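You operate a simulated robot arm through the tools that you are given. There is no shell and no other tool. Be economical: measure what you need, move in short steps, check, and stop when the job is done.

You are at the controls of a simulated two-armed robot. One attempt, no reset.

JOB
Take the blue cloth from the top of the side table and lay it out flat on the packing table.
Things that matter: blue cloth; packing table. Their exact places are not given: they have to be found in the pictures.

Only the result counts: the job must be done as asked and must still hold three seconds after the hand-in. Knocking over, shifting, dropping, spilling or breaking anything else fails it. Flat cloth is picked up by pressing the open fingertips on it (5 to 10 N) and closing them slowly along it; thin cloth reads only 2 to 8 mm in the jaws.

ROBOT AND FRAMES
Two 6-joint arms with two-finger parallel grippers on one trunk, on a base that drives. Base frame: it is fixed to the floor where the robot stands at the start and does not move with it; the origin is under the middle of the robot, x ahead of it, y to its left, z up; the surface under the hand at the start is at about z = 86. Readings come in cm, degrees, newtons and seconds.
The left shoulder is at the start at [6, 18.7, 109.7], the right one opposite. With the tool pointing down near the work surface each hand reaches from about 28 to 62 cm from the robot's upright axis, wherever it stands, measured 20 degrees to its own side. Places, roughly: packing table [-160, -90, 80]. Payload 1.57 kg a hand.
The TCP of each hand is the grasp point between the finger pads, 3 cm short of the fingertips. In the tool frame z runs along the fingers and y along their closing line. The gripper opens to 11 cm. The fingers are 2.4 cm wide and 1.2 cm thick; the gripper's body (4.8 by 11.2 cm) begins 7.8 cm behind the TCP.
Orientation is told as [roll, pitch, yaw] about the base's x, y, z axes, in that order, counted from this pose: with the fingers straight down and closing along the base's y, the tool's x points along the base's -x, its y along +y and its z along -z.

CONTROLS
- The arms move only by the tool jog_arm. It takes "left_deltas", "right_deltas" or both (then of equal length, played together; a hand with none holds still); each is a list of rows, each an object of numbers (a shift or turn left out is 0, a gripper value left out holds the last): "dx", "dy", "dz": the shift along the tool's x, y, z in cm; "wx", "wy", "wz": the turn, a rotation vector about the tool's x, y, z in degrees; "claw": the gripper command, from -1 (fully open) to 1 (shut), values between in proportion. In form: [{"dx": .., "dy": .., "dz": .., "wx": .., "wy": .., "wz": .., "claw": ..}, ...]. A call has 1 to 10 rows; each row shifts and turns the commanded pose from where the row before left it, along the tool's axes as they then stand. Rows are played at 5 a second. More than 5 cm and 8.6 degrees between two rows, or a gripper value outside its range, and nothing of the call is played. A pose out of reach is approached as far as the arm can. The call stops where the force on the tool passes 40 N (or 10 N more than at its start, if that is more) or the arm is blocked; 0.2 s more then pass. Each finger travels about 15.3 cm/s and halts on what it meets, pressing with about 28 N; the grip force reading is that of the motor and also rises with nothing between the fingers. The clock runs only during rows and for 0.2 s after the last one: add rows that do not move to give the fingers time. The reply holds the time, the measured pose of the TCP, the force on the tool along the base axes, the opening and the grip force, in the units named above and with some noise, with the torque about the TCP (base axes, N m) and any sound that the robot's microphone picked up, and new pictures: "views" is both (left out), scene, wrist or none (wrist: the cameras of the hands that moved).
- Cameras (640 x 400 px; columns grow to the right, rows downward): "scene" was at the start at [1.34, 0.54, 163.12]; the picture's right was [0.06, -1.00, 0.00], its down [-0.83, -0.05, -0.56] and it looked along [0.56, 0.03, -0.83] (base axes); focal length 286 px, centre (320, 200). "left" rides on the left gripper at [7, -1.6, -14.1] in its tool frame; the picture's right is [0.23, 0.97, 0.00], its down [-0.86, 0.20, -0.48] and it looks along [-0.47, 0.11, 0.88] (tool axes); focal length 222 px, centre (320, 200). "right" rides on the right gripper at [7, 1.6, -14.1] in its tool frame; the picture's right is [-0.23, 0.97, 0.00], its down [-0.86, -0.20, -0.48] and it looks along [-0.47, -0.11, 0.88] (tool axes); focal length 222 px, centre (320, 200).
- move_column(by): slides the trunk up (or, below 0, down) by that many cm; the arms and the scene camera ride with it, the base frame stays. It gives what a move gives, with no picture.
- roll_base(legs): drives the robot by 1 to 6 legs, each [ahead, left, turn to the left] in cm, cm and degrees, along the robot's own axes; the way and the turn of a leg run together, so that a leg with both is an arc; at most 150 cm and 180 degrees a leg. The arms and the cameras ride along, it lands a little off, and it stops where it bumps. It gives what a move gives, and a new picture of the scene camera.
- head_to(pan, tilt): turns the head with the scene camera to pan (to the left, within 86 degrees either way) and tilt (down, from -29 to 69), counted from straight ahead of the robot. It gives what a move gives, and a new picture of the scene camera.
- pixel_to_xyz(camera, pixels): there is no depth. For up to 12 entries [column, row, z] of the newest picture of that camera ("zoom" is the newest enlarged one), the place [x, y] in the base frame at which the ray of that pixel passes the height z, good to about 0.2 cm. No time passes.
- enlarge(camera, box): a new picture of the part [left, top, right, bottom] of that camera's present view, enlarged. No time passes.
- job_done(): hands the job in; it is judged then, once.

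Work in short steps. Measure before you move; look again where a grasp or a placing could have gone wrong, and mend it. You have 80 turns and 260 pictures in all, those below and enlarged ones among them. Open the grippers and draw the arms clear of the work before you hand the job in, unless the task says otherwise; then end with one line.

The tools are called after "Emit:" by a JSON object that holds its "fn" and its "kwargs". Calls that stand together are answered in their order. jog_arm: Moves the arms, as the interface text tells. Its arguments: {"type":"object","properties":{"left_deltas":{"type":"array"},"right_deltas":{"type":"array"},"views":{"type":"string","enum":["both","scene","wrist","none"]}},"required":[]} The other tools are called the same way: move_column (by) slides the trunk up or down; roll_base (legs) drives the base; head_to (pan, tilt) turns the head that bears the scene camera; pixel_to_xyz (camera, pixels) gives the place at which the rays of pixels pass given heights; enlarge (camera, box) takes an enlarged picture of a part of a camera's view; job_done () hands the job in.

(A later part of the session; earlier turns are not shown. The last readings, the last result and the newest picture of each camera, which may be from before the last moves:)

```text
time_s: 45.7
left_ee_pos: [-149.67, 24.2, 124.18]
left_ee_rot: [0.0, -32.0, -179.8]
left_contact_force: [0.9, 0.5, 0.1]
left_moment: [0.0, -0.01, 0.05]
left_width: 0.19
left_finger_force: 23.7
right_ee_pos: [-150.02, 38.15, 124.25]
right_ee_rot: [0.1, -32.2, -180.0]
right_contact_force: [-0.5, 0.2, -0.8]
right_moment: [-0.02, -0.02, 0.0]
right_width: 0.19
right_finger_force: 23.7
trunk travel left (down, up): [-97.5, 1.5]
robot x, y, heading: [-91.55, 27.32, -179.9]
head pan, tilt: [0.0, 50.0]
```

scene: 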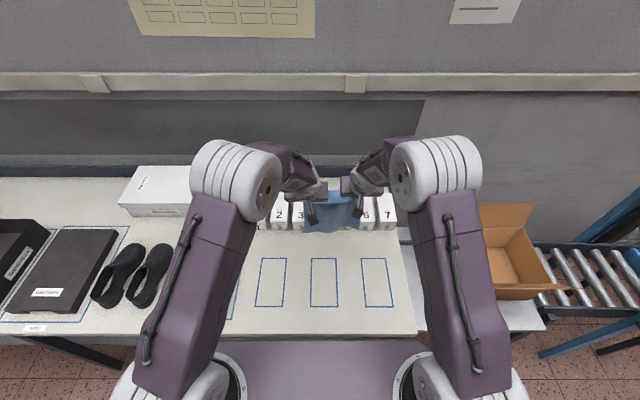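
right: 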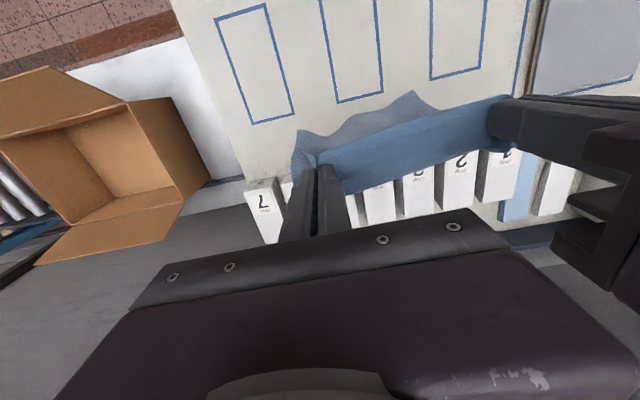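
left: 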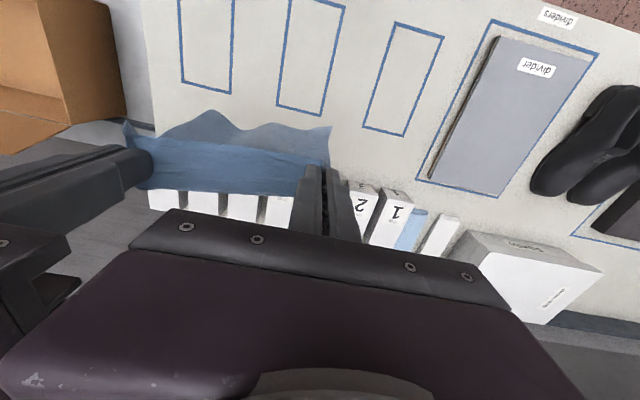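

Level and slack now. I'll move both forward 6 cm to x≈−156.

Emit:
{"fn": "jog_arm", "kwargs": {"left_deltas": [{"dx": -1.7, "dz": 1.06}, {"dx": -1.7, "dz": 1.06}, {"dx": -1.7, "dz": 1.06}, {}], "right_deltas": [{"dx": -1.7, "dz": 1.06}, {"dx": -1.7, "dz": 1.06}, {"dx": -1.7, "dz": 1.06}, {}]}}

```text
time_s: 46.7
left_ee_pos: [-155.75, 24.19, 124.21]
left_ee_rot: [-0.1, -32.1, -180.0]
left_contact_force: [-0.6, 0.0, 0.6]
left_moment: [-0.01, 0.01, 0.03]
left_width: 0.22
left_finger_force: 23.6
right_ee_pos: [-155.86, 37.99, 124.34]
right_ee_rot: [0.1, -32.3, -179.9]
right_contact_force: [0.6, -0.4, -0.6]
right_moment: [0.02, 0.05, 0.04]
right_width: 0.16
right_finger_force: 24.2
trunk travel left (down, up): [-97.5, 1.5]
robot x, y, heading: [-91.57, 27.28, -179.9]
head pan, tilt: [0.0, 50.0]
```

scene: 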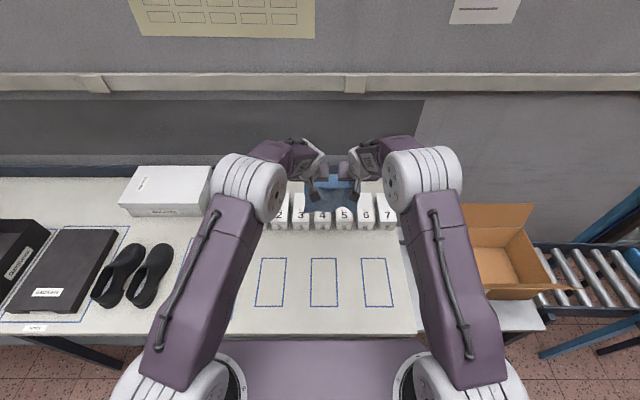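
right: 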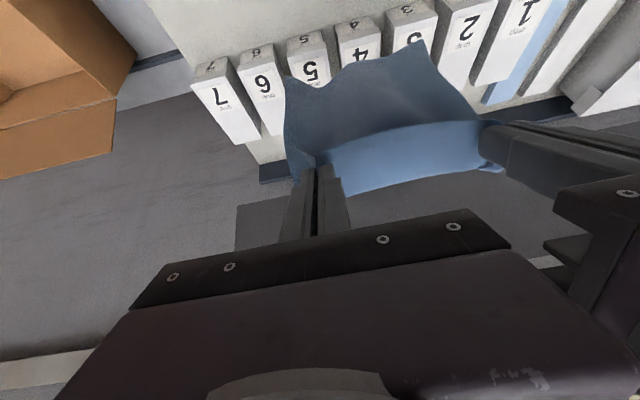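
left: 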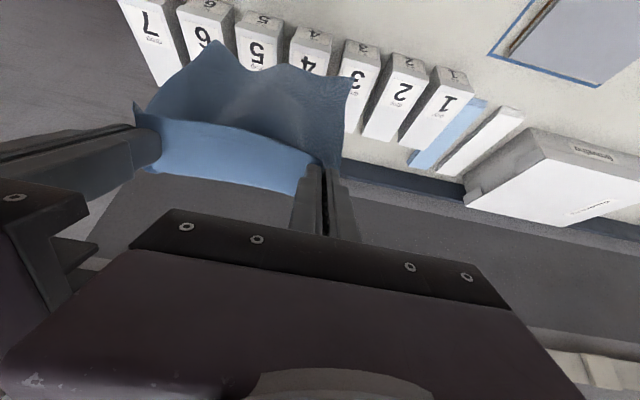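

I'll check where the box fronts stand and where the cloth's bottom hem hangs.

Emit:
{"fn": "pixel_to_xyz", "kwargs": {"camera": "scene", "pixels": [[322, 231, 84], [278, 231, 84], [390, 231, 84]]}}

Emit:
{"fn": "pixel_to_xyz", "kwargs": {"camera": "right", "pixels": [[290, 78, 95], [345, 68, 95], [420, 42, 95], [290, 78, 92], [420, 42, 92], [345, 19, 84], [345, 19, 94]]}}

Emit:
{"fn": "enlarge", "kwargs": {"camera": "scene", "box": [250, 130, 410, 250]}}

```text
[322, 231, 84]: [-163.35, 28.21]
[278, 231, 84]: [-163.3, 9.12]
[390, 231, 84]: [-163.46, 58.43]
```

```text
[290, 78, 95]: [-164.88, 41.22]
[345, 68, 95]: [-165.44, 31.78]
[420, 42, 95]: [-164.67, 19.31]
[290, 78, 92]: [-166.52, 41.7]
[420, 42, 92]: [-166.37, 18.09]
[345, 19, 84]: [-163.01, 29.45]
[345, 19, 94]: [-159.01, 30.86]
```

```text
3.33 times, centred on (330, 190) of scene
```

zoom: 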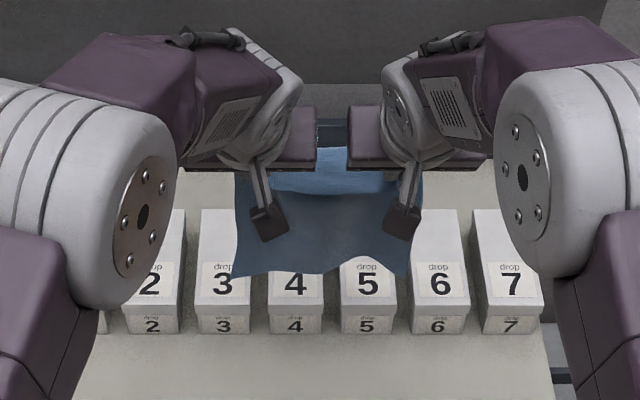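

Next, triangulate the hem from the scene picture.

Emit:
{"fn": "pixel_to_xyz", "kwargs": {"camera": "scene", "pixels": [[305, 212.5, 92], [305, 212.5, 97], [305, 212.5, 102], [357, 213, 92], [357, 213, 97], [357, 213, 102]]}}

Emit:
{"fn": "pixel_to_xyz", "kwargs": {"camera": "right", "pixels": [[290, 78, 97], [290, 78, 102], [420, 42, 97], [420, 42, 102]]}}

```text
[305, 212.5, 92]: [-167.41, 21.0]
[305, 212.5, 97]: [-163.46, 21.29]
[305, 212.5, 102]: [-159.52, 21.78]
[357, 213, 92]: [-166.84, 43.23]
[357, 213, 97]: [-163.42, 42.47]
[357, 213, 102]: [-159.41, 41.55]
```

```text
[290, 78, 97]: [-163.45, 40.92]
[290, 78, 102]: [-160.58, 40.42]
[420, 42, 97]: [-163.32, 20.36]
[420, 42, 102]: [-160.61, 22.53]
```

The hem hangs at about x≈−163, z≈97, swung ahead of the hands and close to the box fronts. I'll draw back 6 cm, then lower the column 10 cm.

Emit:
{"fn": "jog_arm", "kwargs": {"left_deltas": [{"dx": 1.7, "dz": -1.06}, {"dx": 1.7, "dz": -1.06}, {"dx": 1.7, "dz": -1.06}, {}], "right_deltas": [{"dx": 1.7, "dz": -1.06}, {"dx": 1.7, "dz": -1.06}, {"dx": 1.7, "dz": -1.06}, {}], "views": "none"}}

Emit:
{"fn": "move_column", "kwargs": {"by": -9}}

Emit:
{"fn": "jog_arm", "kwargs": {"left_deltas": [{}], "right_deltas": [{}]}}

Emit:
{"fn": "enlarge", "kwargs": {"camera": "scene", "box": [250, 130, 410, 250]}}

```text
time_s: 47.7
left_ee_pos: [-149.77, 24.14, 124.46]
left_ee_rot: [-0.1, -31.9, -179.9]
left_contact_force: [-0.2, -0.6, -1.2]
left_moment: [0.02, -0.03, -0.01]
left_width: 0.22
left_finger_force: 24.1
right_ee_pos: [-149.97, 38.1, 124.45]
right_ee_rot: [0.1, -32.2, -179.9]
right_contact_force: [0.3, 0.0, 0.6]
right_moment: [0.01, 0.01, 0.01]
right_width: 0.17
right_finger_force: 23.5
trunk travel left (down, up): [-97.5, 1.5]
robot x, y, heading: [-91.46, 27.63, -179.6]
head pan, tilt: [0.0, 50.0]
```

```text
time_s: 49.0
left_ee_pos: [-149.63, 24.18, 115.4]
left_ee_rot: [-0.1, -32.1, -179.9]
left_contact_force: [-0.3, -0.3, -0.1]
left_moment: [0.0, -0.02, 0.01]
left_width: 0.2
left_finger_force: 23.9
right_ee_pos: [-149.86, 38.05, 115.52]
right_ee_rot: [0.1, -32.2, -179.9]
right_contact_force: [-0.2, -0.7, 0.8]
right_moment: [0.01, 0.02, 0.03]
right_width: 0.2
right_finger_force: 23.3
trunk travel left (down, up): [-88.5, 10.5]
robot x, y, heading: [-91.82, 27.16, -179.8]
head pan, tilt: [0.0, 50.0]
```

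```text
time_s: 49.4
left_ee_pos: [-149.74, 24.1, 115.63]
left_ee_rot: [-0.1, -32.2, -179.9]
left_contact_force: [-0.1, -0.2, 0.3]
left_moment: [0.03, -0.01, 0.01]
left_width: 0.22
left_finger_force: 23.4
right_ee_pos: [-149.88, 38.1, 115.55]
right_ee_rot: [0.1, -32.1, -179.9]
right_contact_force: [-0.8, -0.7, -0.7]
right_moment: [0.01, 0.01, 0.0]
right_width: 0.21
right_finger_force: 23.2
trunk travel left (down, up): [-88.5, 10.5]
robot x, y, heading: [-91.47, 27.64, -179.7]
head pan, tilt: [0.0, 50.0]
```

scene: 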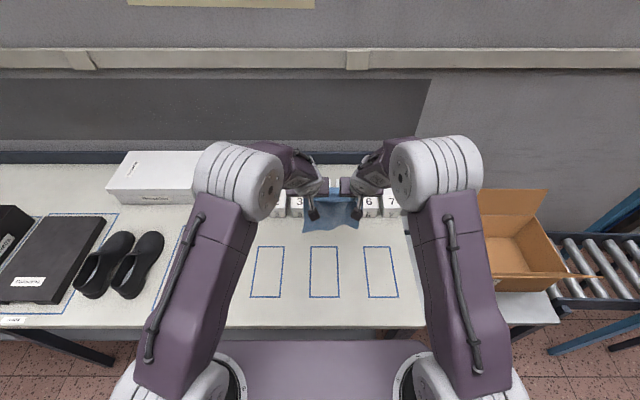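
right: 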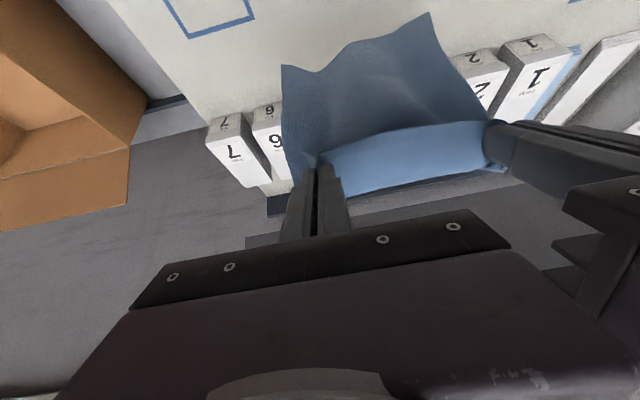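
left: 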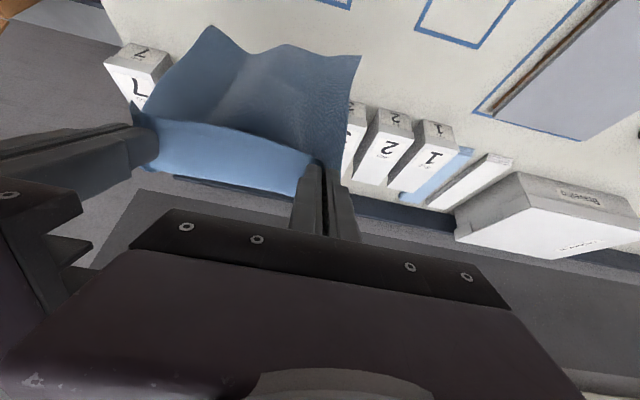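

```text
3.33 times, centred on (330, 190) of scene
```

zoom: 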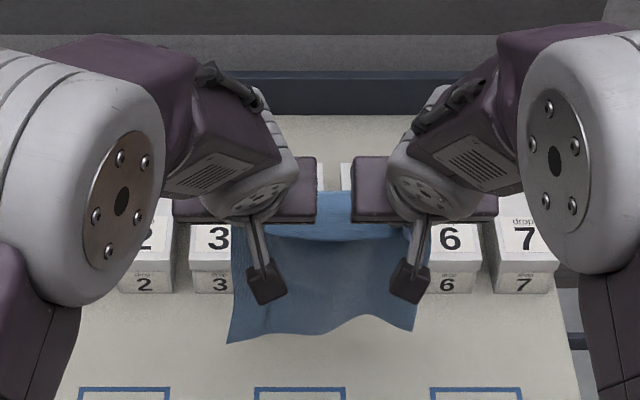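

Measuring the hem again from both cameras.

Emit:
{"fn": "pixel_to_xyz", "kwargs": {"camera": "scene", "pixels": [[302.4, 233, 84], [302.4, 233, 88], [302.4, 233, 92], [357.9, 229, 84], [357.9, 229, 88], [357.9, 229, 92]]}}

Emit:
{"fn": "pixel_to_xyz", "kwargs": {"camera": "right", "pixels": [[430, 14, 84], [430, 14, 88], [430, 14, 92], [285, 65, 84], [285, 65, 88], [285, 65, 92]]}}

Emit:
{"fn": "pixel_to_xyz", "kwargs": {"camera": "left", "pixels": [[358, 56, 84], [358, 56, 88], [358, 56, 92], [210, 27, 84], [210, 27, 88], [210, 27, 92]]}}

```text
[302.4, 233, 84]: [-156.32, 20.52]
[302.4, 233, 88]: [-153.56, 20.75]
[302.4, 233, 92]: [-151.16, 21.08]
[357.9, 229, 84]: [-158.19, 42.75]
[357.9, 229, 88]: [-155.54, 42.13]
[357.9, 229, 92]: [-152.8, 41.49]
```

```text
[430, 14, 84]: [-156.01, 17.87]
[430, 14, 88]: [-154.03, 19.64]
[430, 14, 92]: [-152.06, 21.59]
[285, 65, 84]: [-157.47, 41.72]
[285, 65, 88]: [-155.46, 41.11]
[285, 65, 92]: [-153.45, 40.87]
```

```text
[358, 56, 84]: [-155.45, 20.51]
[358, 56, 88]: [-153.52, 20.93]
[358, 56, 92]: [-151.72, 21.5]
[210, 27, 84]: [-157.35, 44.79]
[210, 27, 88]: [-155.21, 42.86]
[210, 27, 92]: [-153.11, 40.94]
```

The hem is at z≈90, x≈−153 and the box fronts are at −163. I'll go forward 2 cm, then lower 6 cm so the hem lands.

Emit:
{"fn": "jog_arm", "kwargs": {"left_deltas": [{"dx": -1.7, "dz": 1.06}, {}], "right_deltas": [{"dx": -1.7, "dz": 1.06}, {}], "views": "none"}}

Emit:
{"fn": "move_column", "kwargs": {"by": -7}}

Emit:
{"fn": "jog_arm", "kwargs": {"left_deltas": [{}], "right_deltas": [{}]}}

Emit:
{"fn": "enlarge", "kwargs": {"camera": "scene", "box": [250, 130, 410, 250]}}

```text
time_s: 50.0
left_ee_pos: [-151.76, 24.15, 115.32]
left_ee_rot: [0.0, -32.0, -179.8]
left_contact_force: [-0.3, 0.0, 0.3]
left_moment: [-0.02, 0.01, 0.03]
left_width: 0.19
left_finger_force: 23.5
right_ee_pos: [-151.7, 37.98, 115.46]
right_ee_rot: [0.1, -32.2, -179.9]
right_contact_force: [0.0, -0.9, -0.6]
right_moment: [-0.03, 0.0, 0.06]
right_width: 0.19
right_finger_force: 23.5
trunk travel left (down, up): [-88.5, 10.5]
robot x, y, heading: [-91.59, 27.12, -180.0]
head pan, tilt: [0.0, 50.0]
```

```text
time_s: 51.0
left_ee_pos: [-151.75, 24.24, 108.32]
left_ee_rot: [-0.1, -32.1, -180.0]
left_contact_force: [0.3, -0.5, 0.1]
left_moment: [0.02, -0.01, 0.02]
left_width: 0.21
left_finger_force: 23.1
right_ee_pos: [-151.62, 38.1, 108.51]
right_ee_rot: [0.1, -32.0, -179.8]
right_contact_force: [0.2, 0.1, 0.4]
right_moment: [-0.03, -0.02, 0.02]
right_width: 0.18
right_finger_force: 23.4
trunk travel left (down, up): [-81.5, 17.5]
robot x, y, heading: [-91.17, 26.88, -180.0]
head pan, tilt: [0.0, 50.0]
```

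```text
time_s: 51.5
left_ee_pos: [-151.7, 24.18, 108.32]
left_ee_rot: [-0.1, -32.2, -179.9]
left_contact_force: [-0.1, -0.6, 0.3]
left_moment: [0.0, 0.01, 0.03]
left_width: 0.2
left_finger_force: 22.9
right_ee_pos: [-151.71, 37.99, 108.57]
right_ee_rot: [0.1, -32.3, -179.9]
right_contact_force: [0.0, -0.8, -0.1]
right_moment: [0.01, -0.02, 0.02]
right_width: 0.18
right_finger_force: 23.3
trunk travel left (down, up): [-81.5, 17.5]
robot x, y, heading: [-91.5, 26.8, -180.2]
head pan, tilt: [0.0, 50.0]
```

scene: 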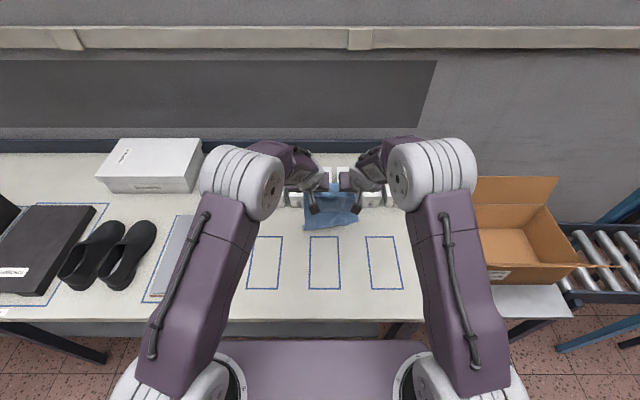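
right: 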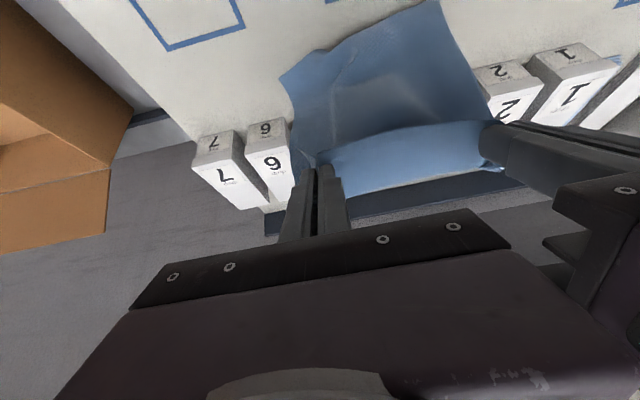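
left: 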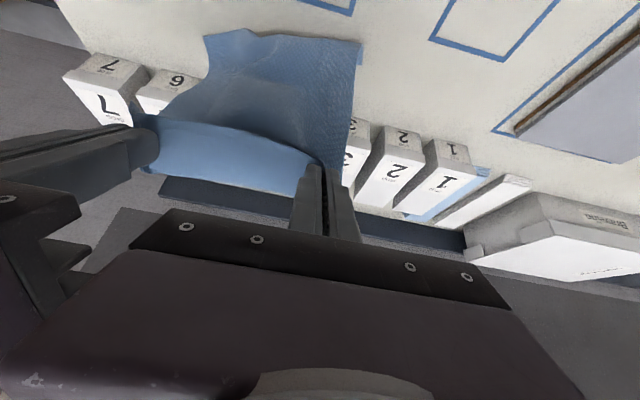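

```text
3.33 times, centred on (330, 190) of scene
```

zoom: 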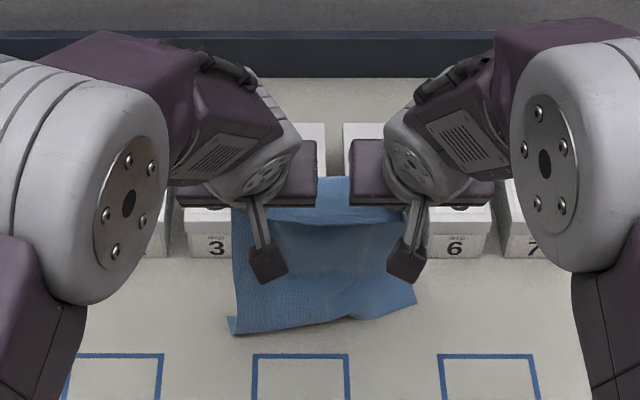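

The hem has touched the table. Measuring where it lies.

Emit:
{"fn": "pixel_to_xyz", "kwargs": {"camera": "scene", "pixels": [[302.4, 230, 84], [358.8, 221, 84], [330, 227, 84]]}}

Emit:
{"fn": "pixel_to_xyz", "kwargs": {"camera": "left", "pixels": [[361, 42, 84], [205, 36, 84], [270, 37, 84]]}}

Emit:
{"fn": "pixel_to_xyz", "kwargs": {"camera": "right", "pixels": [[281, 78, 84], [330, 47, 84], [440, 2, 84]]}}

```text
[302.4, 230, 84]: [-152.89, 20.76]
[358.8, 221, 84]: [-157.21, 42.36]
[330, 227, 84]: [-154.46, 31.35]
```

```text
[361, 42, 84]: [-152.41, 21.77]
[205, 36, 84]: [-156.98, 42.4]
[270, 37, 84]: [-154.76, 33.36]
```

```text
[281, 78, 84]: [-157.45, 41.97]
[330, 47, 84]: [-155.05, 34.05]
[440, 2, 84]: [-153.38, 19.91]
```

The hem lies just ahead of the hands, from (−152.7, 20.8) to (−157.2, 42.3). I'll begin the lay by drawing the hands back and slowly down so the cloth leans toward me.

Emit:
{"fn": "jog_arm", "kwargs": {"left_deltas": [{"dx": 1.35, "dz": -1.43}, {"dx": 1.35, "dz": -1.43}, {"dx": 2.65, "dz": -0.48}, {"dx": 2.65, "dz": -0.48}, {}], "right_deltas": [{"dx": 1.35, "dz": -1.43}, {"dx": 1.35, "dz": -1.43}, {"dx": 2.65, "dz": -0.48}, {"dx": 2.65, "dz": -0.48}, {}]}}

Emit:
{"fn": "enlarge", "kwargs": {"camera": "scene", "box": [230, 140, 430, 265]}}

```text
time_s: 52.6
left_ee_pos: [-142.61, 24.0, 107.23]
left_ee_rot: [-0.2, -31.9, -179.9]
left_contact_force: [0.1, -0.7, -0.7]
left_moment: [0.02, 0.01, 0.03]
left_width: 0.22
left_finger_force: 23.3
right_ee_pos: [-142.96, 38.03, 107.21]
right_ee_rot: [0.1, -32.2, -180.0]
right_contact_force: [0.6, 0.6, 0.1]
right_moment: [-0.04, 0.0, 0.01]
right_width: 0.2
right_finger_force: 23.3
trunk travel left (down, up): [-81.5, 17.5]
robot x, y, heading: [-91.51, 27.4, -180.0]
head pan, tilt: [0.0, 50.0]
```

scene: 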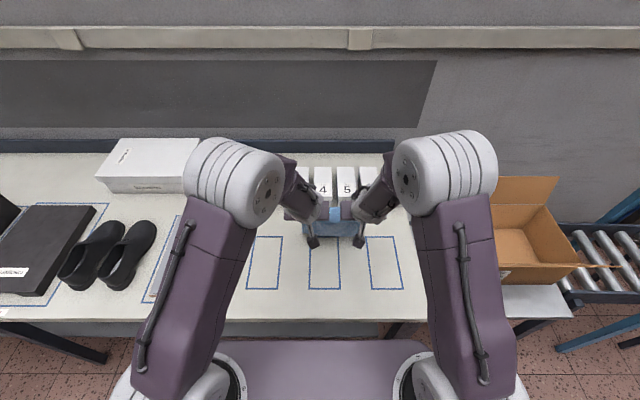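
right: 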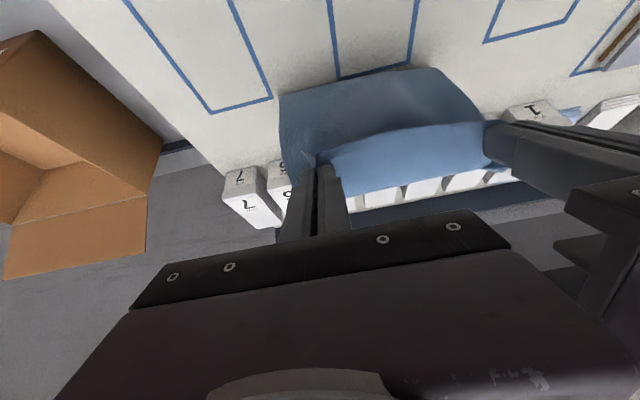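
left: 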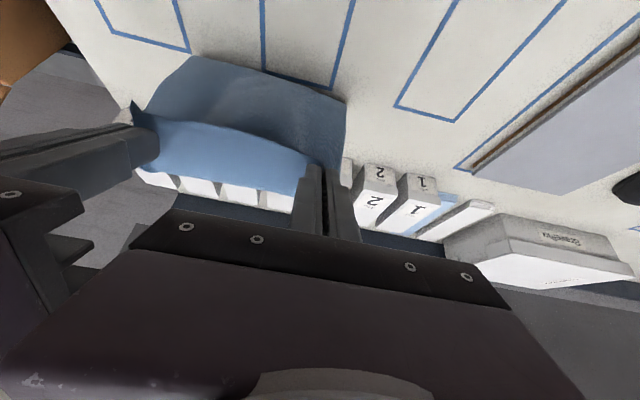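

```text
3.20 times, centred on (330, 202) of scene
```

zoom: 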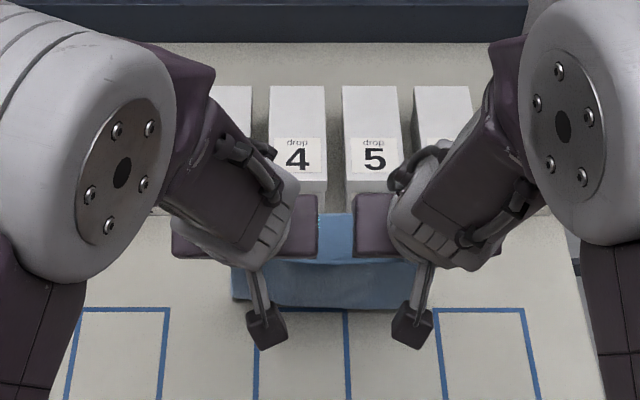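

The cloth leans; I'll check where its lower visible edge is now.

Emit:
{"fn": "pixel_to_xyz", "kwargs": {"camera": "right", "pixels": [[279, 96, 84], [410, 65, 84], [450, 70, 84]]}}

Emit:
{"fn": "pixel_to_xyz", "kwargs": {"camera": "left", "pixels": [[346, 100, 84], [270, 72, 84], [190, 56, 84]]}}

Emit:
{"fn": "enlarge", "kwargs": {"camera": "right", "box": [240, 30, 540, 220]}}

```text
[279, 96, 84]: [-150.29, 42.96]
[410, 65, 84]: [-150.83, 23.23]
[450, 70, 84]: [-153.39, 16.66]
```

```text
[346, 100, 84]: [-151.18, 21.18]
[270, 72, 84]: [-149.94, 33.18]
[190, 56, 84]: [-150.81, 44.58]
```

```text
2.11 times, centred on (390, 125) of right
```

zoom: 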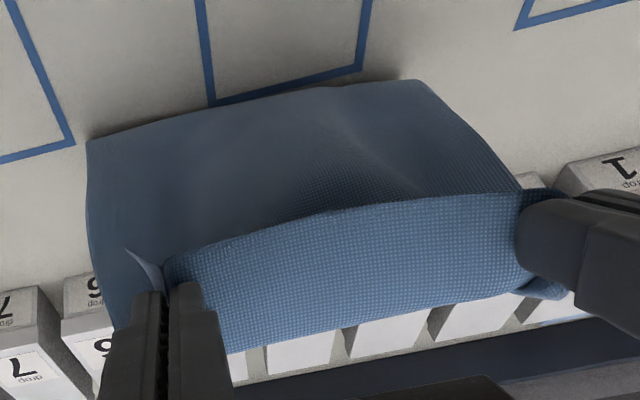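

The bend is at about x=−150, with the laid strip beyond it. I'll continue back and down.

Emit:
{"fn": "jog_arm", "kwargs": {"left_deltas": [{"dx": 3.18, "dz": 0.37}, {"dx": 3.18, "dz": 0.37}, {"dx": 2.89, "dz": 0.85}, {"dx": 2.89, "dz": 0.85}, {}], "right_deltas": [{"dx": 3.18, "dz": 0.37}, {"dx": 3.18, "dz": 0.37}, {"dx": 2.89, "dz": 0.85}, {"dx": 2.89, "dz": 0.85}, {}]}}

Emit:
{"fn": "enlarge", "kwargs": {"camera": "scene", "box": [230, 140, 430, 265]}}

```text
time_s: 53.9
left_ee_pos: [-134.73, 24.89, 99.43]
left_ee_rot: [0.5, -31.9, 179.9]
left_contact_force: [0.1, -4.3, -1.5]
left_moment: [0.46, 0.11, -0.22]
left_width: 0.24
left_finger_force: 23.4
left hand out of reach, approached as far as the arm can: row 4
right_ee_pos: [-136.61, 36.42, 101.67]
right_ee_rot: [-1.1, -31.8, -179.5]
right_contact_force: [-0.7, 4.1, 0.8]
right_moment: [-0.52, -0.13, 0.28]
right_width: 0.17
right_finger_force: 23.5
right hand out of reach, approached as far as the arm can: row 3, 4
trunk travel left (down, up): [-81.5, 17.5]
robot x, y, heading: [-91.61, 27.27, -179.8]
head pan, tilt: [0.0, 50.0]
```

scene: 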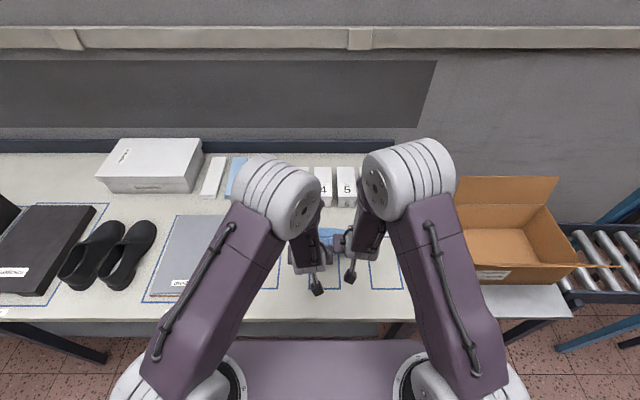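
right: 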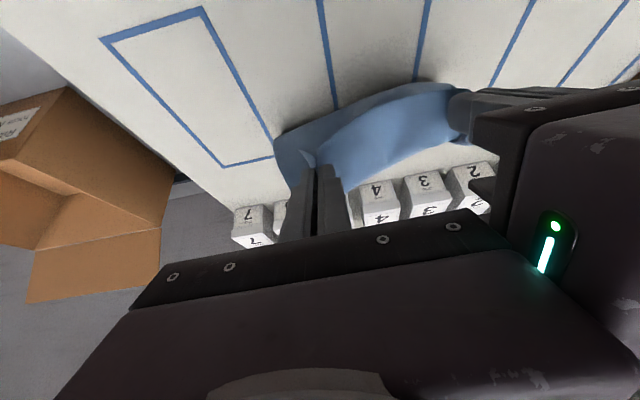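
left: 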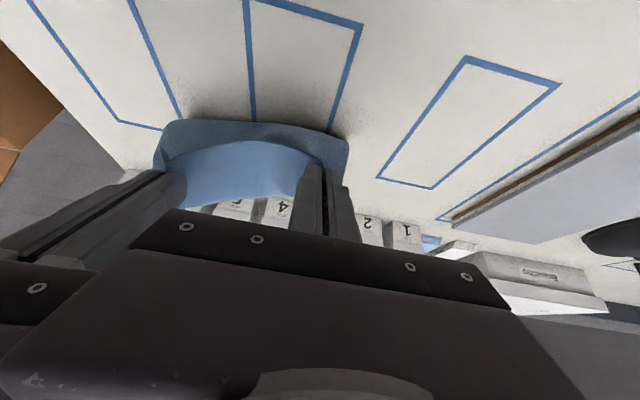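

```text
3.20 times, centred on (330, 202) of scene
```

zoom: 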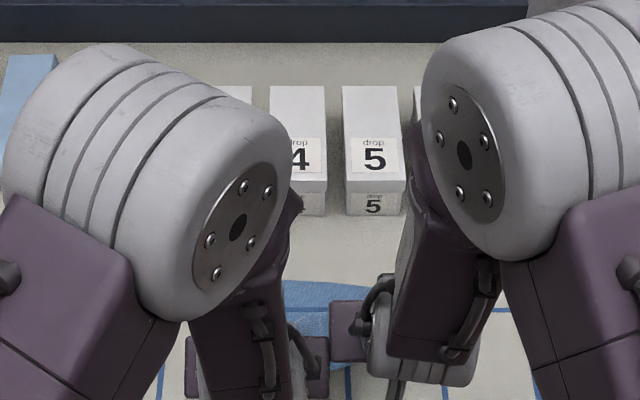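

The tilted arms ran out of reach on the near side, so I'll straighten the fingers back to vertical in place.

Emit:
{"fn": "jog_arm", "kwargs": {"left_deltas": [{"wy": 8}, {"wy": 8}, {"wy": 8}, {"wy": 8}, {}], "right_deltas": [{"wy": 8}, {"wy": 8}, {"wy": 8}, {"wy": 8}, {}]}}

Emit:
{"fn": "enlarge", "kwargs": {"camera": "scene", "box": [230, 140, 430, 265]}}

```text
time_s: 55.0
left_ee_pos: [-135.47, 23.6, 99.69]
left_ee_rot: [3.5, -14.3, -179.6]
left_contact_force: [-4.3, 31.2, 5.0]
left_moment: [1.02, 0.16, -0.25]
left_width: 0.23
left_finger_force: 23.6
left hand out of reach, approached as far as the arm can: row 2, 3, 4
right_ee_pos: [-137.31, 37.92, 101.62]
right_ee_rot: [-4.0, -18.4, -179.9]
right_contact_force: [4.5, -30.4, -4.7]
right_moment: [-0.89, -0.16, 0.33]
right_width: 0.24
right_finger_force: 23.8
right hand out of reach, approached as far as the arm can: row 2, 3, 4
trunk travel left (down, up): [-81.5, 17.5]
robot x, y, heading: [-91.2, 27.54, -180.0]
head pan, tilt: [0.0, 50.0]
```

scene: 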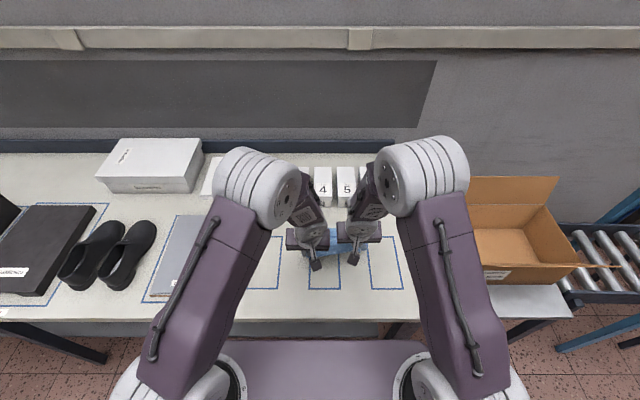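
right: 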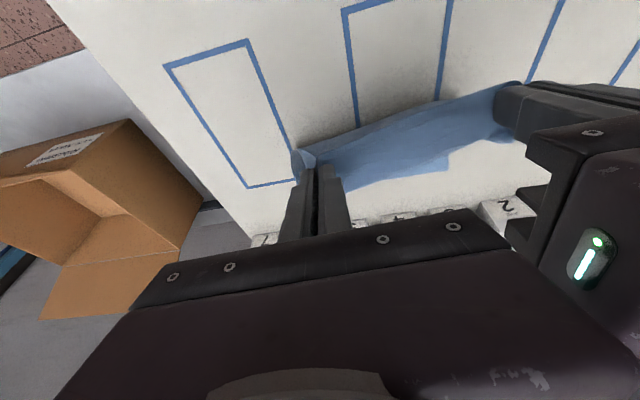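
left: 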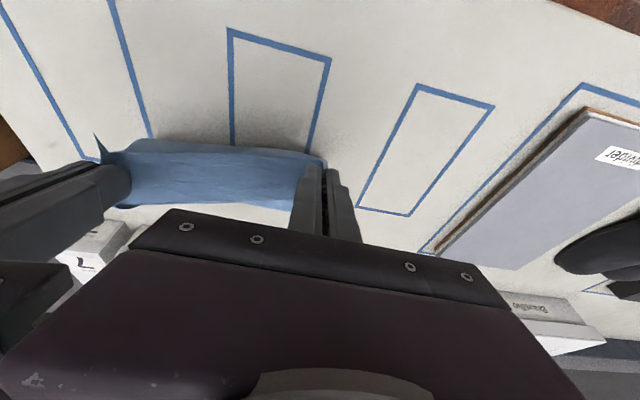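

```text
3.20 times, centred on (330, 202) of scene
```

zoom: 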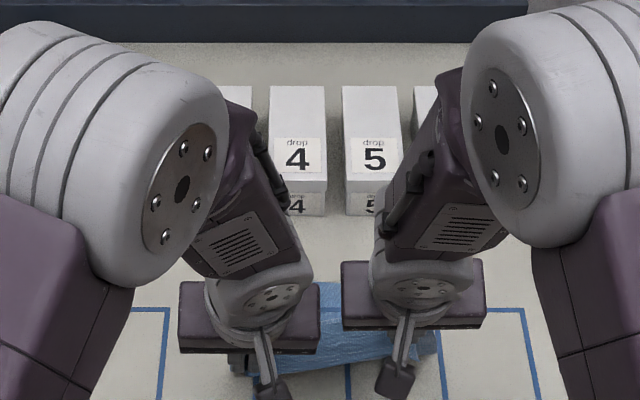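

Tension is 30 N because the arms are in a strained, partly tilted pose. I'll hold a few rows to see if they converge, bringing the hands slightly together.

Emit:
{"fn": "jog_arm", "kwargs": {"left_deltas": [{"dy": -0.3}, {}, {}], "right_deltas": [{"dy": 0.3}, {}, {}], "views": "none"}}

```text
time_s: 55.9
left_ee_pos: [-135.43, 23.75, 99.62]
left_ee_rot: [3.8, -14.0, -179.5]
left_contact_force: [-4.1, 24.0, 3.6]
left_moment: [0.78, 0.12, -0.19]
left_width: 0.23
left_finger_force: 23.7
right_ee_pos: [-137.3, 37.84, 101.6]
right_ee_rot: [-4.2, -18.3, 180.1]
right_contact_force: [4.3, -24.8, -4.4]
right_moment: [-0.71, -0.17, 0.23]
right_width: 0.21
right_finger_force: 23.7
trunk travel left (down, up): [-81.5, 17.5]
robot x, y, heading: [-91.58, 27.38, -179.9]
head pan, tilt: [0.0, 50.0]
```

The command has snapped to the measured pose. I'll undo the remaining tilt and roll for each hand, easing them together.

Emit:
{"fn": "jog_arm", "kwargs": {"left_deltas": [{"dy": -0.3, "wx": 1.9, "wy": 7}, {"wx": 1.9, "wy": 7}, {}], "right_deltas": [{"dy": 0.3, "wx": -2.1, "wy": 7}, {"wx": -2.1, "wy": 7}, {"wy": 4}], "views": "none"}}

```text
time_s: 56.6
left_ee_pos: [-135.38, 23.9, 99.55]
left_ee_rot: [0.2, 0.1, -179.0]
left_contact_force: [-3.2, 21.8, 3.7]
left_moment: [0.7, 0.11, -0.03]
left_width: 0.2
left_finger_force: 24.1
right_ee_pos: [-137.37, 38.27, 101.61]
right_ee_rot: [-2.3, -4.0, 179.0]
right_contact_force: [3.5, -21.8, -2.9]
right_moment: [-0.68, -0.09, 0.07]
right_width: 0.19
right_finger_force: 23.4
right hand out of reach, approached as far as the arm can: row 1
trunk travel left (down, up): [-81.5, 17.5]
robot x, y, heading: [-91.77, 27.36, -180.1]
head pan, tilt: [0.0, 50.0]
```

Nearly vertical. I'll align the right hand with the left (back 2, down 2) and relax the tension.

Emit:
{"fn": "jog_arm", "kwargs": {"right_deltas": [{"dx": 1, "dz": 1, "wx": -2.3, "wy": 4, "dy": 0.3}, {"dx": 1, "dz": 1, "dy": 0.2}, {}]}}

Emit:
{"fn": "enlarge", "kwargs": {"camera": "right", "box": [200, 20, 640, 300]}}

Emit:
{"fn": "enlarge", "kwargs": {"camera": "scene", "box": [230, 140, 430, 265]}}

```text
time_s: 57.5
left_ee_pos: [-135.08, 23.74, 99.51]
left_ee_rot: [0.3, 0.1, -179.0]
left_contact_force: [-0.3, 0.8, -0.3]
left_moment: [-0.01, -0.02, 0.0]
left_width: 0.2
left_finger_force: 23.3
right_ee_pos: [-135.25, 37.55, 99.59]
right_ee_rot: [-0.1, 0.1, 179.0]
right_contact_force: [-0.4, 0.2, -0.5]
right_moment: [0.04, 0.0, -0.01]
right_width: 0.18
right_finger_force: 23.7
trunk travel left (down, up): [-81.5, 17.5]
robot x, y, heading: [-91.7, 27.13, -180.0]
head pan, tilt: [0.0, 50.0]
```

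scene: 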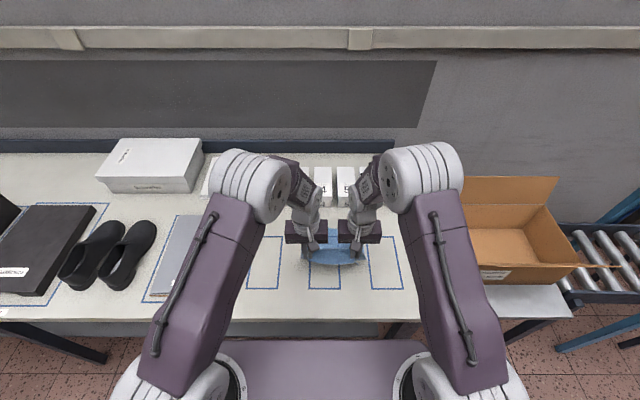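
right: 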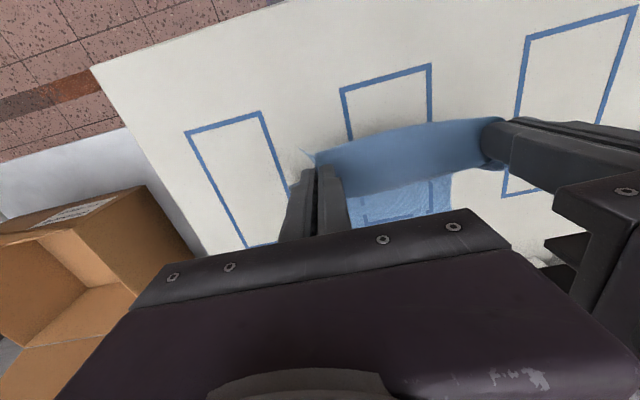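

```text
1.43 times, centred on (420, 160) of right
```

zoom: 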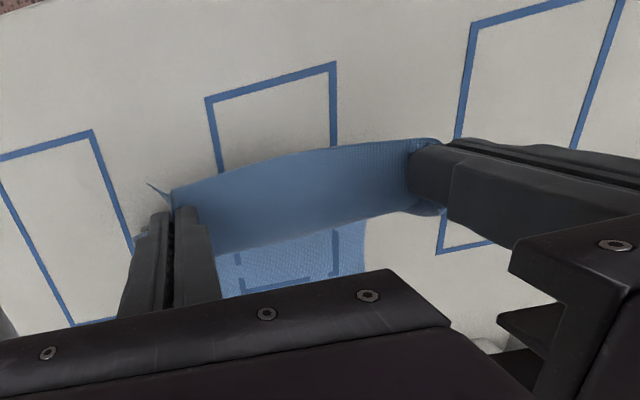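

```text
3.20 times, centred on (330, 202) of scene
```

zoom: 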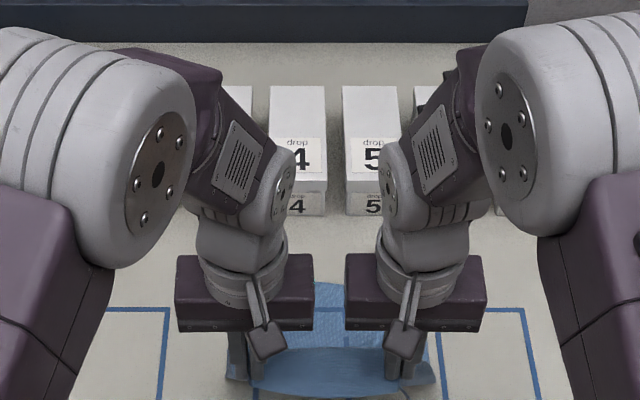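

Hands are aligned with no tension, and the laid part with the outline showing through lies flat ahead. I'll continue down and back.

Emit:
{"fn": "jog_arm", "kwargs": {"left_deltas": [{"dx": 1.75, "dz": 2.5}, {"dx": 1.75, "dz": 2.5}, {"dx": 1.25, "dz": 2.2}, {"dx": 1.25, "dz": 2.0}, {"dx": 0.7, "dz": 1.2}, {}], "right_deltas": [{"dx": 1.75, "dz": 2.5}, {"dx": 1.75, "dz": 2.5}, {"dx": 1.25, "dz": 2.2}, {"dx": 1.25, "dz": 2.0}, {"dx": 0.7, "dz": 1.2}, {}]}}

Emit:
{"fn": "enlarge", "kwargs": {"camera": "scene", "box": [230, 180, 430, 305]}}

```text
time_s: 58.9
left_ee_pos: [-128.54, 23.87, 89.17]
left_ee_rot: [0.2, 0.2, -179.0]
left_contact_force: [-0.2, 0.2, 1.2]
left_moment: [0.0, 0.0, 0.0]
left_width: 0.2
left_finger_force: 23.6
right_ee_pos: [-128.63, 37.49, 89.08]
right_ee_rot: [-0.1, 0.0, 179.0]
right_contact_force: [0.4, -0.2, 0.2]
right_moment: [0.02, 0.0, 0.01]
right_width: 0.19
right_finger_force: 23.3
trunk travel left (down, up): [-81.5, 17.5]
robot x, y, heading: [-91.47, 27.67, -180.0]
head pan, tilt: [0.0, 50.0]
```

scene: 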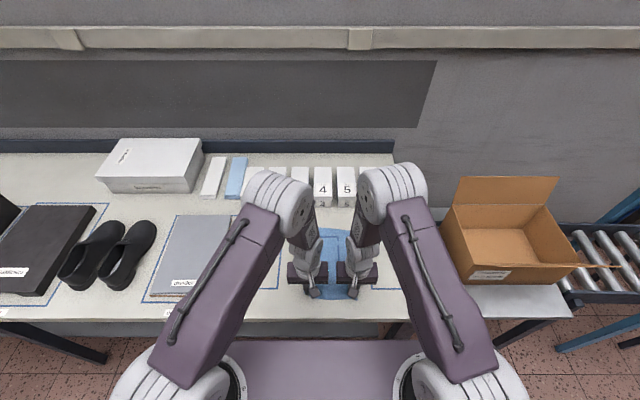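
right: 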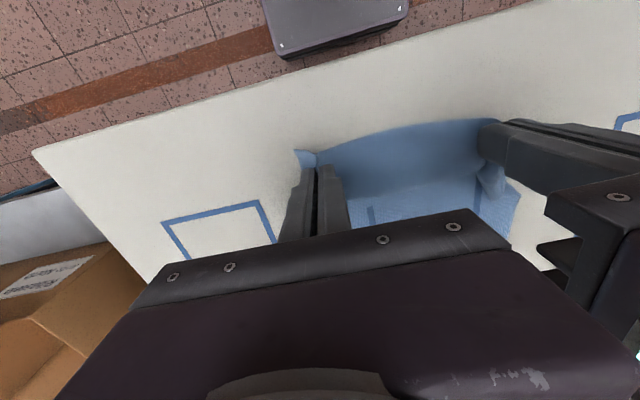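
left: 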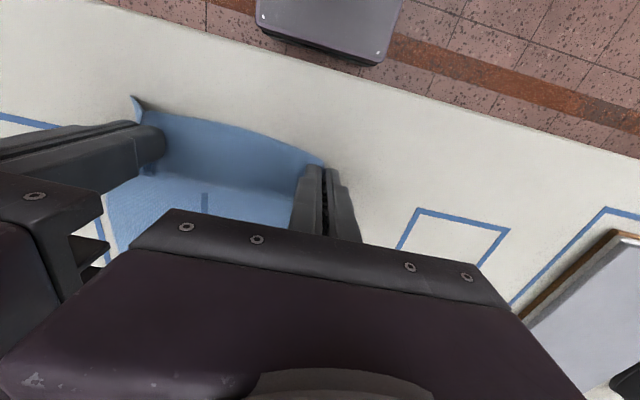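

```text
3.20 times, centred on (330, 242) of scene
```

zoom: 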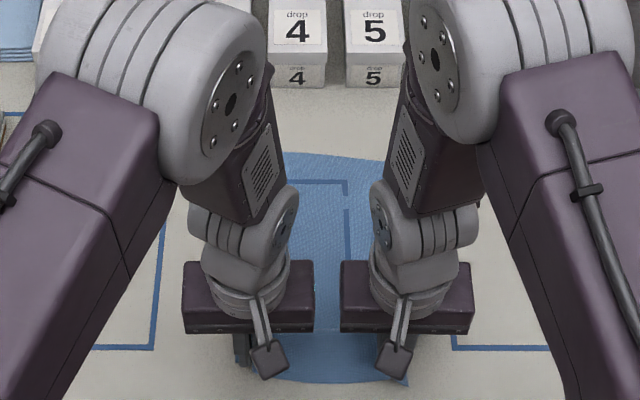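

Nearly there, with the cloth mostly laid. I'll lower another 1.7 cm while drawing back 1.5 cm to take out slack.

Emit:
{"fn": "jog_arm", "kwargs": {"left_deltas": [{"dx": 0.5, "dz": 0.8}, {"dx": 0.5, "dz": 0.6}, {"dx": 0.5, "dz": 0.2}, {}], "right_deltas": [{"dx": 0.5, "dz": 0.8}, {"dx": 0.5, "dz": 0.6}, {"dx": 0.5, "dz": 0.2}, {}]}}

Emit:
{"fn": "enlarge", "kwargs": {"camera": "left", "box": [60, 40, 440, 280]}}

```text
time_s: 59.7
left_ee_pos: [-127.18, 24.13, 88.19]
left_ee_rot: [-0.1, -0.8, -179.0]
left_contact_force: [-1.2, -4.7, 24.5]
left_moment: [-0.04, -0.1, 0.01]
left_width: 0.21
left_finger_force: 24.0
right_ee_pos: [-127.32, 37.29, 88.08]
right_ee_rot: [0.0, -0.8, 178.9]
right_contact_force: [0.4, 2.5, 28.3]
right_moment: [0.14, -0.24, 0.04]
right_width: 0.18
right_finger_force: 23.4
trunk travel left (down, up): [-81.5, 17.5]
robot x, y, heading: [-91.82, 27.17, -180.0]
head pan, tilt: [0.0, 50.0]
stopped in row 4 (right hand): the force on the tool passed its limit at 41 N (the readings are from after the stop); the commanded pose is now the measured one
```

scene: 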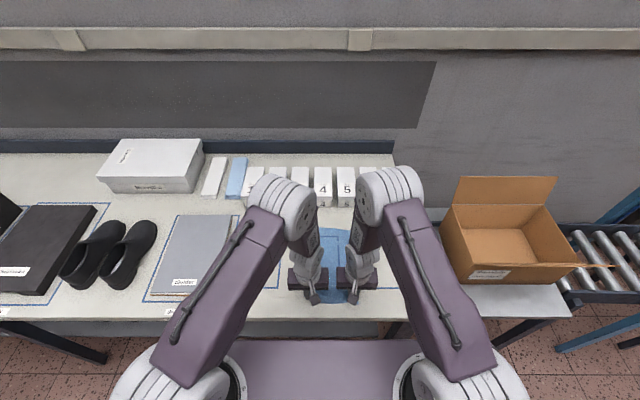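
right: 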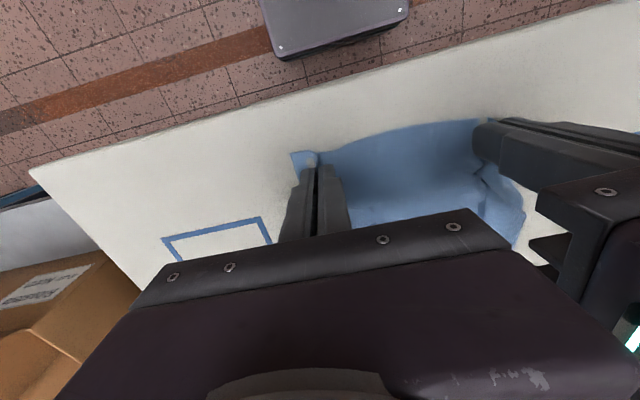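
left: 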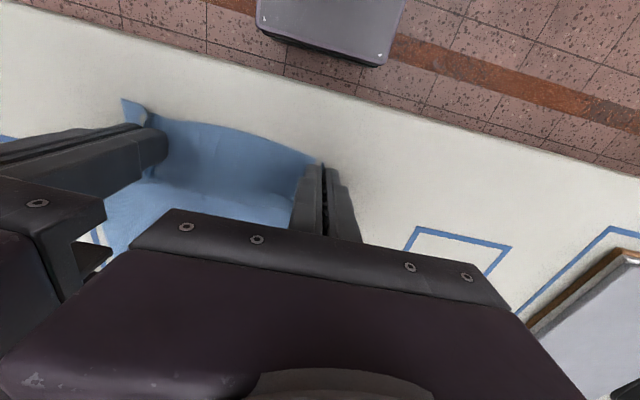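

```text
1.67 times, centred on (250, 160) of left
```

zoom: 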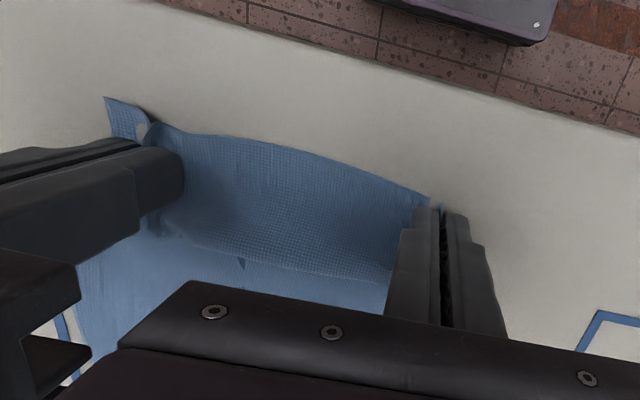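

Contact is at tip z≈85, and there is a slack wave just ahead of the hands. I'll lift 0.4 cm, spread the hands slightly and draw back 2 cm to pull it flat.

Emit:
{"fn": "jog_arm", "kwargs": {"left_deltas": [{"dz": -0.4}, {"dx": 0.7, "dy": 0.3}, {"dx": 0.7, "dy": 0.3}, {"dx": 0.6}, {}], "right_deltas": [{"dz": -0.4}, {"dx": 0.7, "dy": -0.3}, {"dx": 0.7, "dy": -0.3}, {"dx": 0.6}, {}]}}

Emit:
{"fn": "enlarge", "kwargs": {"camera": "left", "box": [60, 40, 440, 280]}}

Emit:
{"fn": "enlarge", "kwargs": {"camera": "scene", "box": [230, 190, 430, 315]}}

```text
time_s: 60.9
left_ee_pos: [-125.27, 23.66, 88.06]
left_ee_rot: [-0.1, -0.5, -179.0]
left_contact_force: [-3.3, 6.8, 17.3]
left_moment: [0.26, 0.07, 0.0]
left_width: 0.21
left_finger_force: 23.6
right_ee_pos: [-125.55, 37.95, 88.24]
right_ee_rot: [0.1, -0.5, 178.9]
right_contact_force: [-0.1, -6.1, -0.8]
right_moment: [-0.18, -0.01, 0.0]
right_width: 0.2
right_finger_force: 23.6
trunk travel left (down, up): [-81.5, 17.5]
robot x, y, heading: [-91.61, 27.55, -179.8]
head pan, tilt: [0.0, 50.0]
```

scene: 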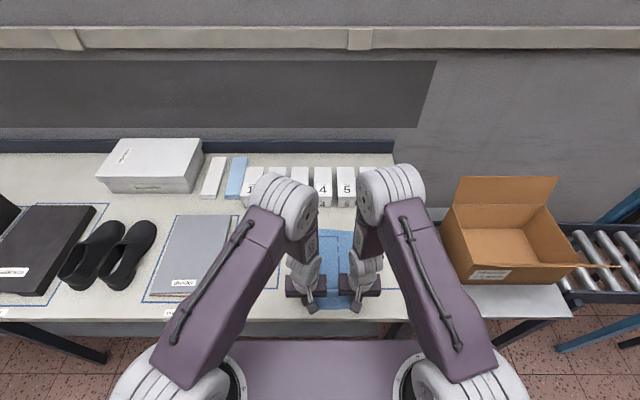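
right: 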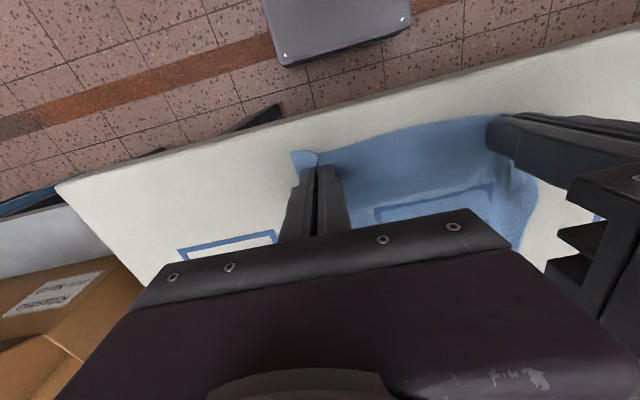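
left: 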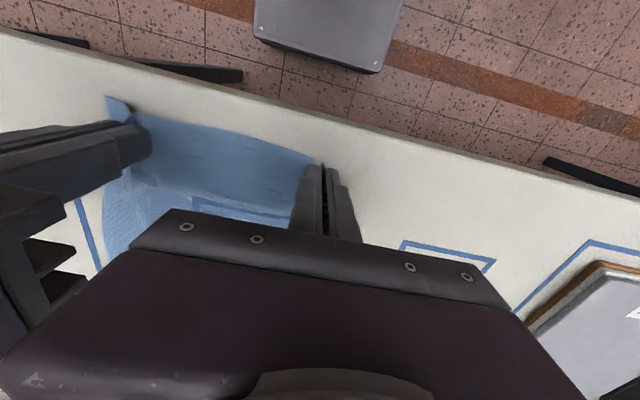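

```text
1.67 times, centred on (250, 160) of left
```

zoom: 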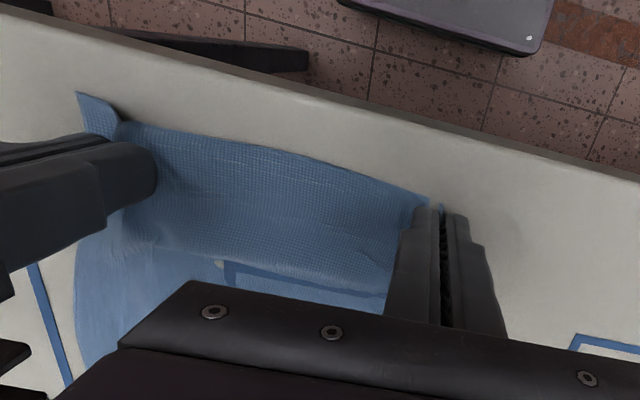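

```text
3.20 times, centred on (330, 252) of scene
```

zoom: 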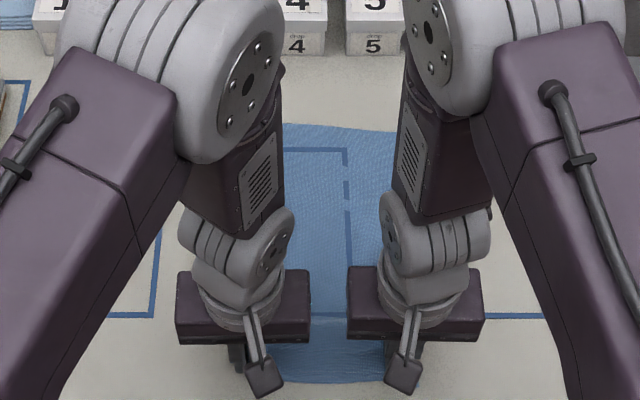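

The cloth now looks smooth. I'll release slowly, with the fingertips opening along the cloth to spread the pinched pleats, then lift straight up.

Emit:
{"fn": "jog_arm", "kwargs": {"left_deltas": [{"dz": -0.1}, {"claw": 0.85}, {"claw": 0.7}, {"claw": 0.55}, {"claw": 0.4}, {}, {"dz": -1}, {"dz": -2}, {"dz": -3}, {"dz": -4}], "right_deltas": [{"dz": 0}, {"claw": 0.85}, {"claw": 0.7}, {"claw": 0.55}, {"claw": 0.4}, {}, {"dz": -1}, {"dz": -2}, {"dz": -3}, {"dz": -4}]}}

```text
time_s: 63.1
left_ee_pos: [-125.32, 23.21, 98.27]
left_ee_rot: [0.0, -0.4, -179.0]
left_contact_force: [-0.8, 0.5, 0.1]
left_moment: [-0.02, -0.01, -0.01]
left_width: 3.28
left_finger_force: 0.1
right_ee_pos: [-124.92, 37.9, 98.1]
right_ee_rot: [0.2, -0.5, 178.9]
right_contact_force: [0.9, -0.2, 0.6]
right_moment: [-0.03, 0.03, 0.0]
right_width: 3.27
right_finger_force: 0.0
trunk travel left (down, up): [-81.5, 17.5]
robot x, y, heading: [-91.85, 27.44, -179.7]
head pan, tilt: [0.0, 50.0]
```

scene: 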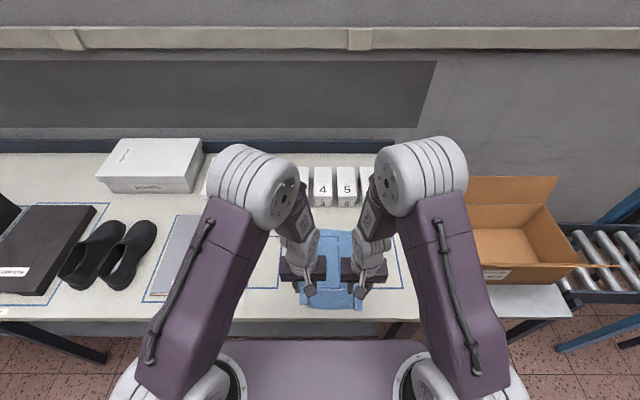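
right: 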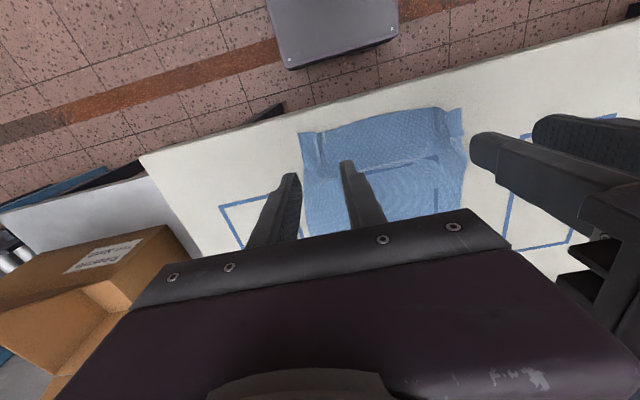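
left: 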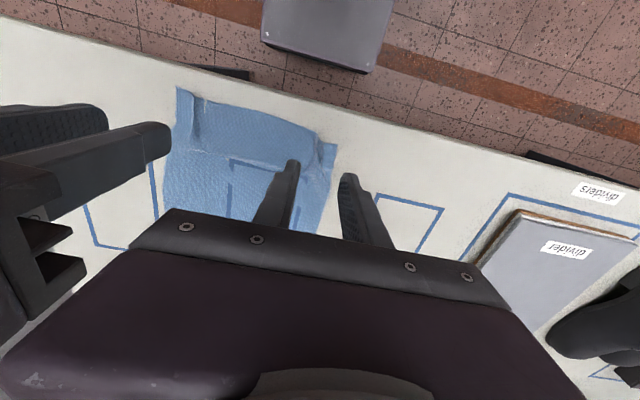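

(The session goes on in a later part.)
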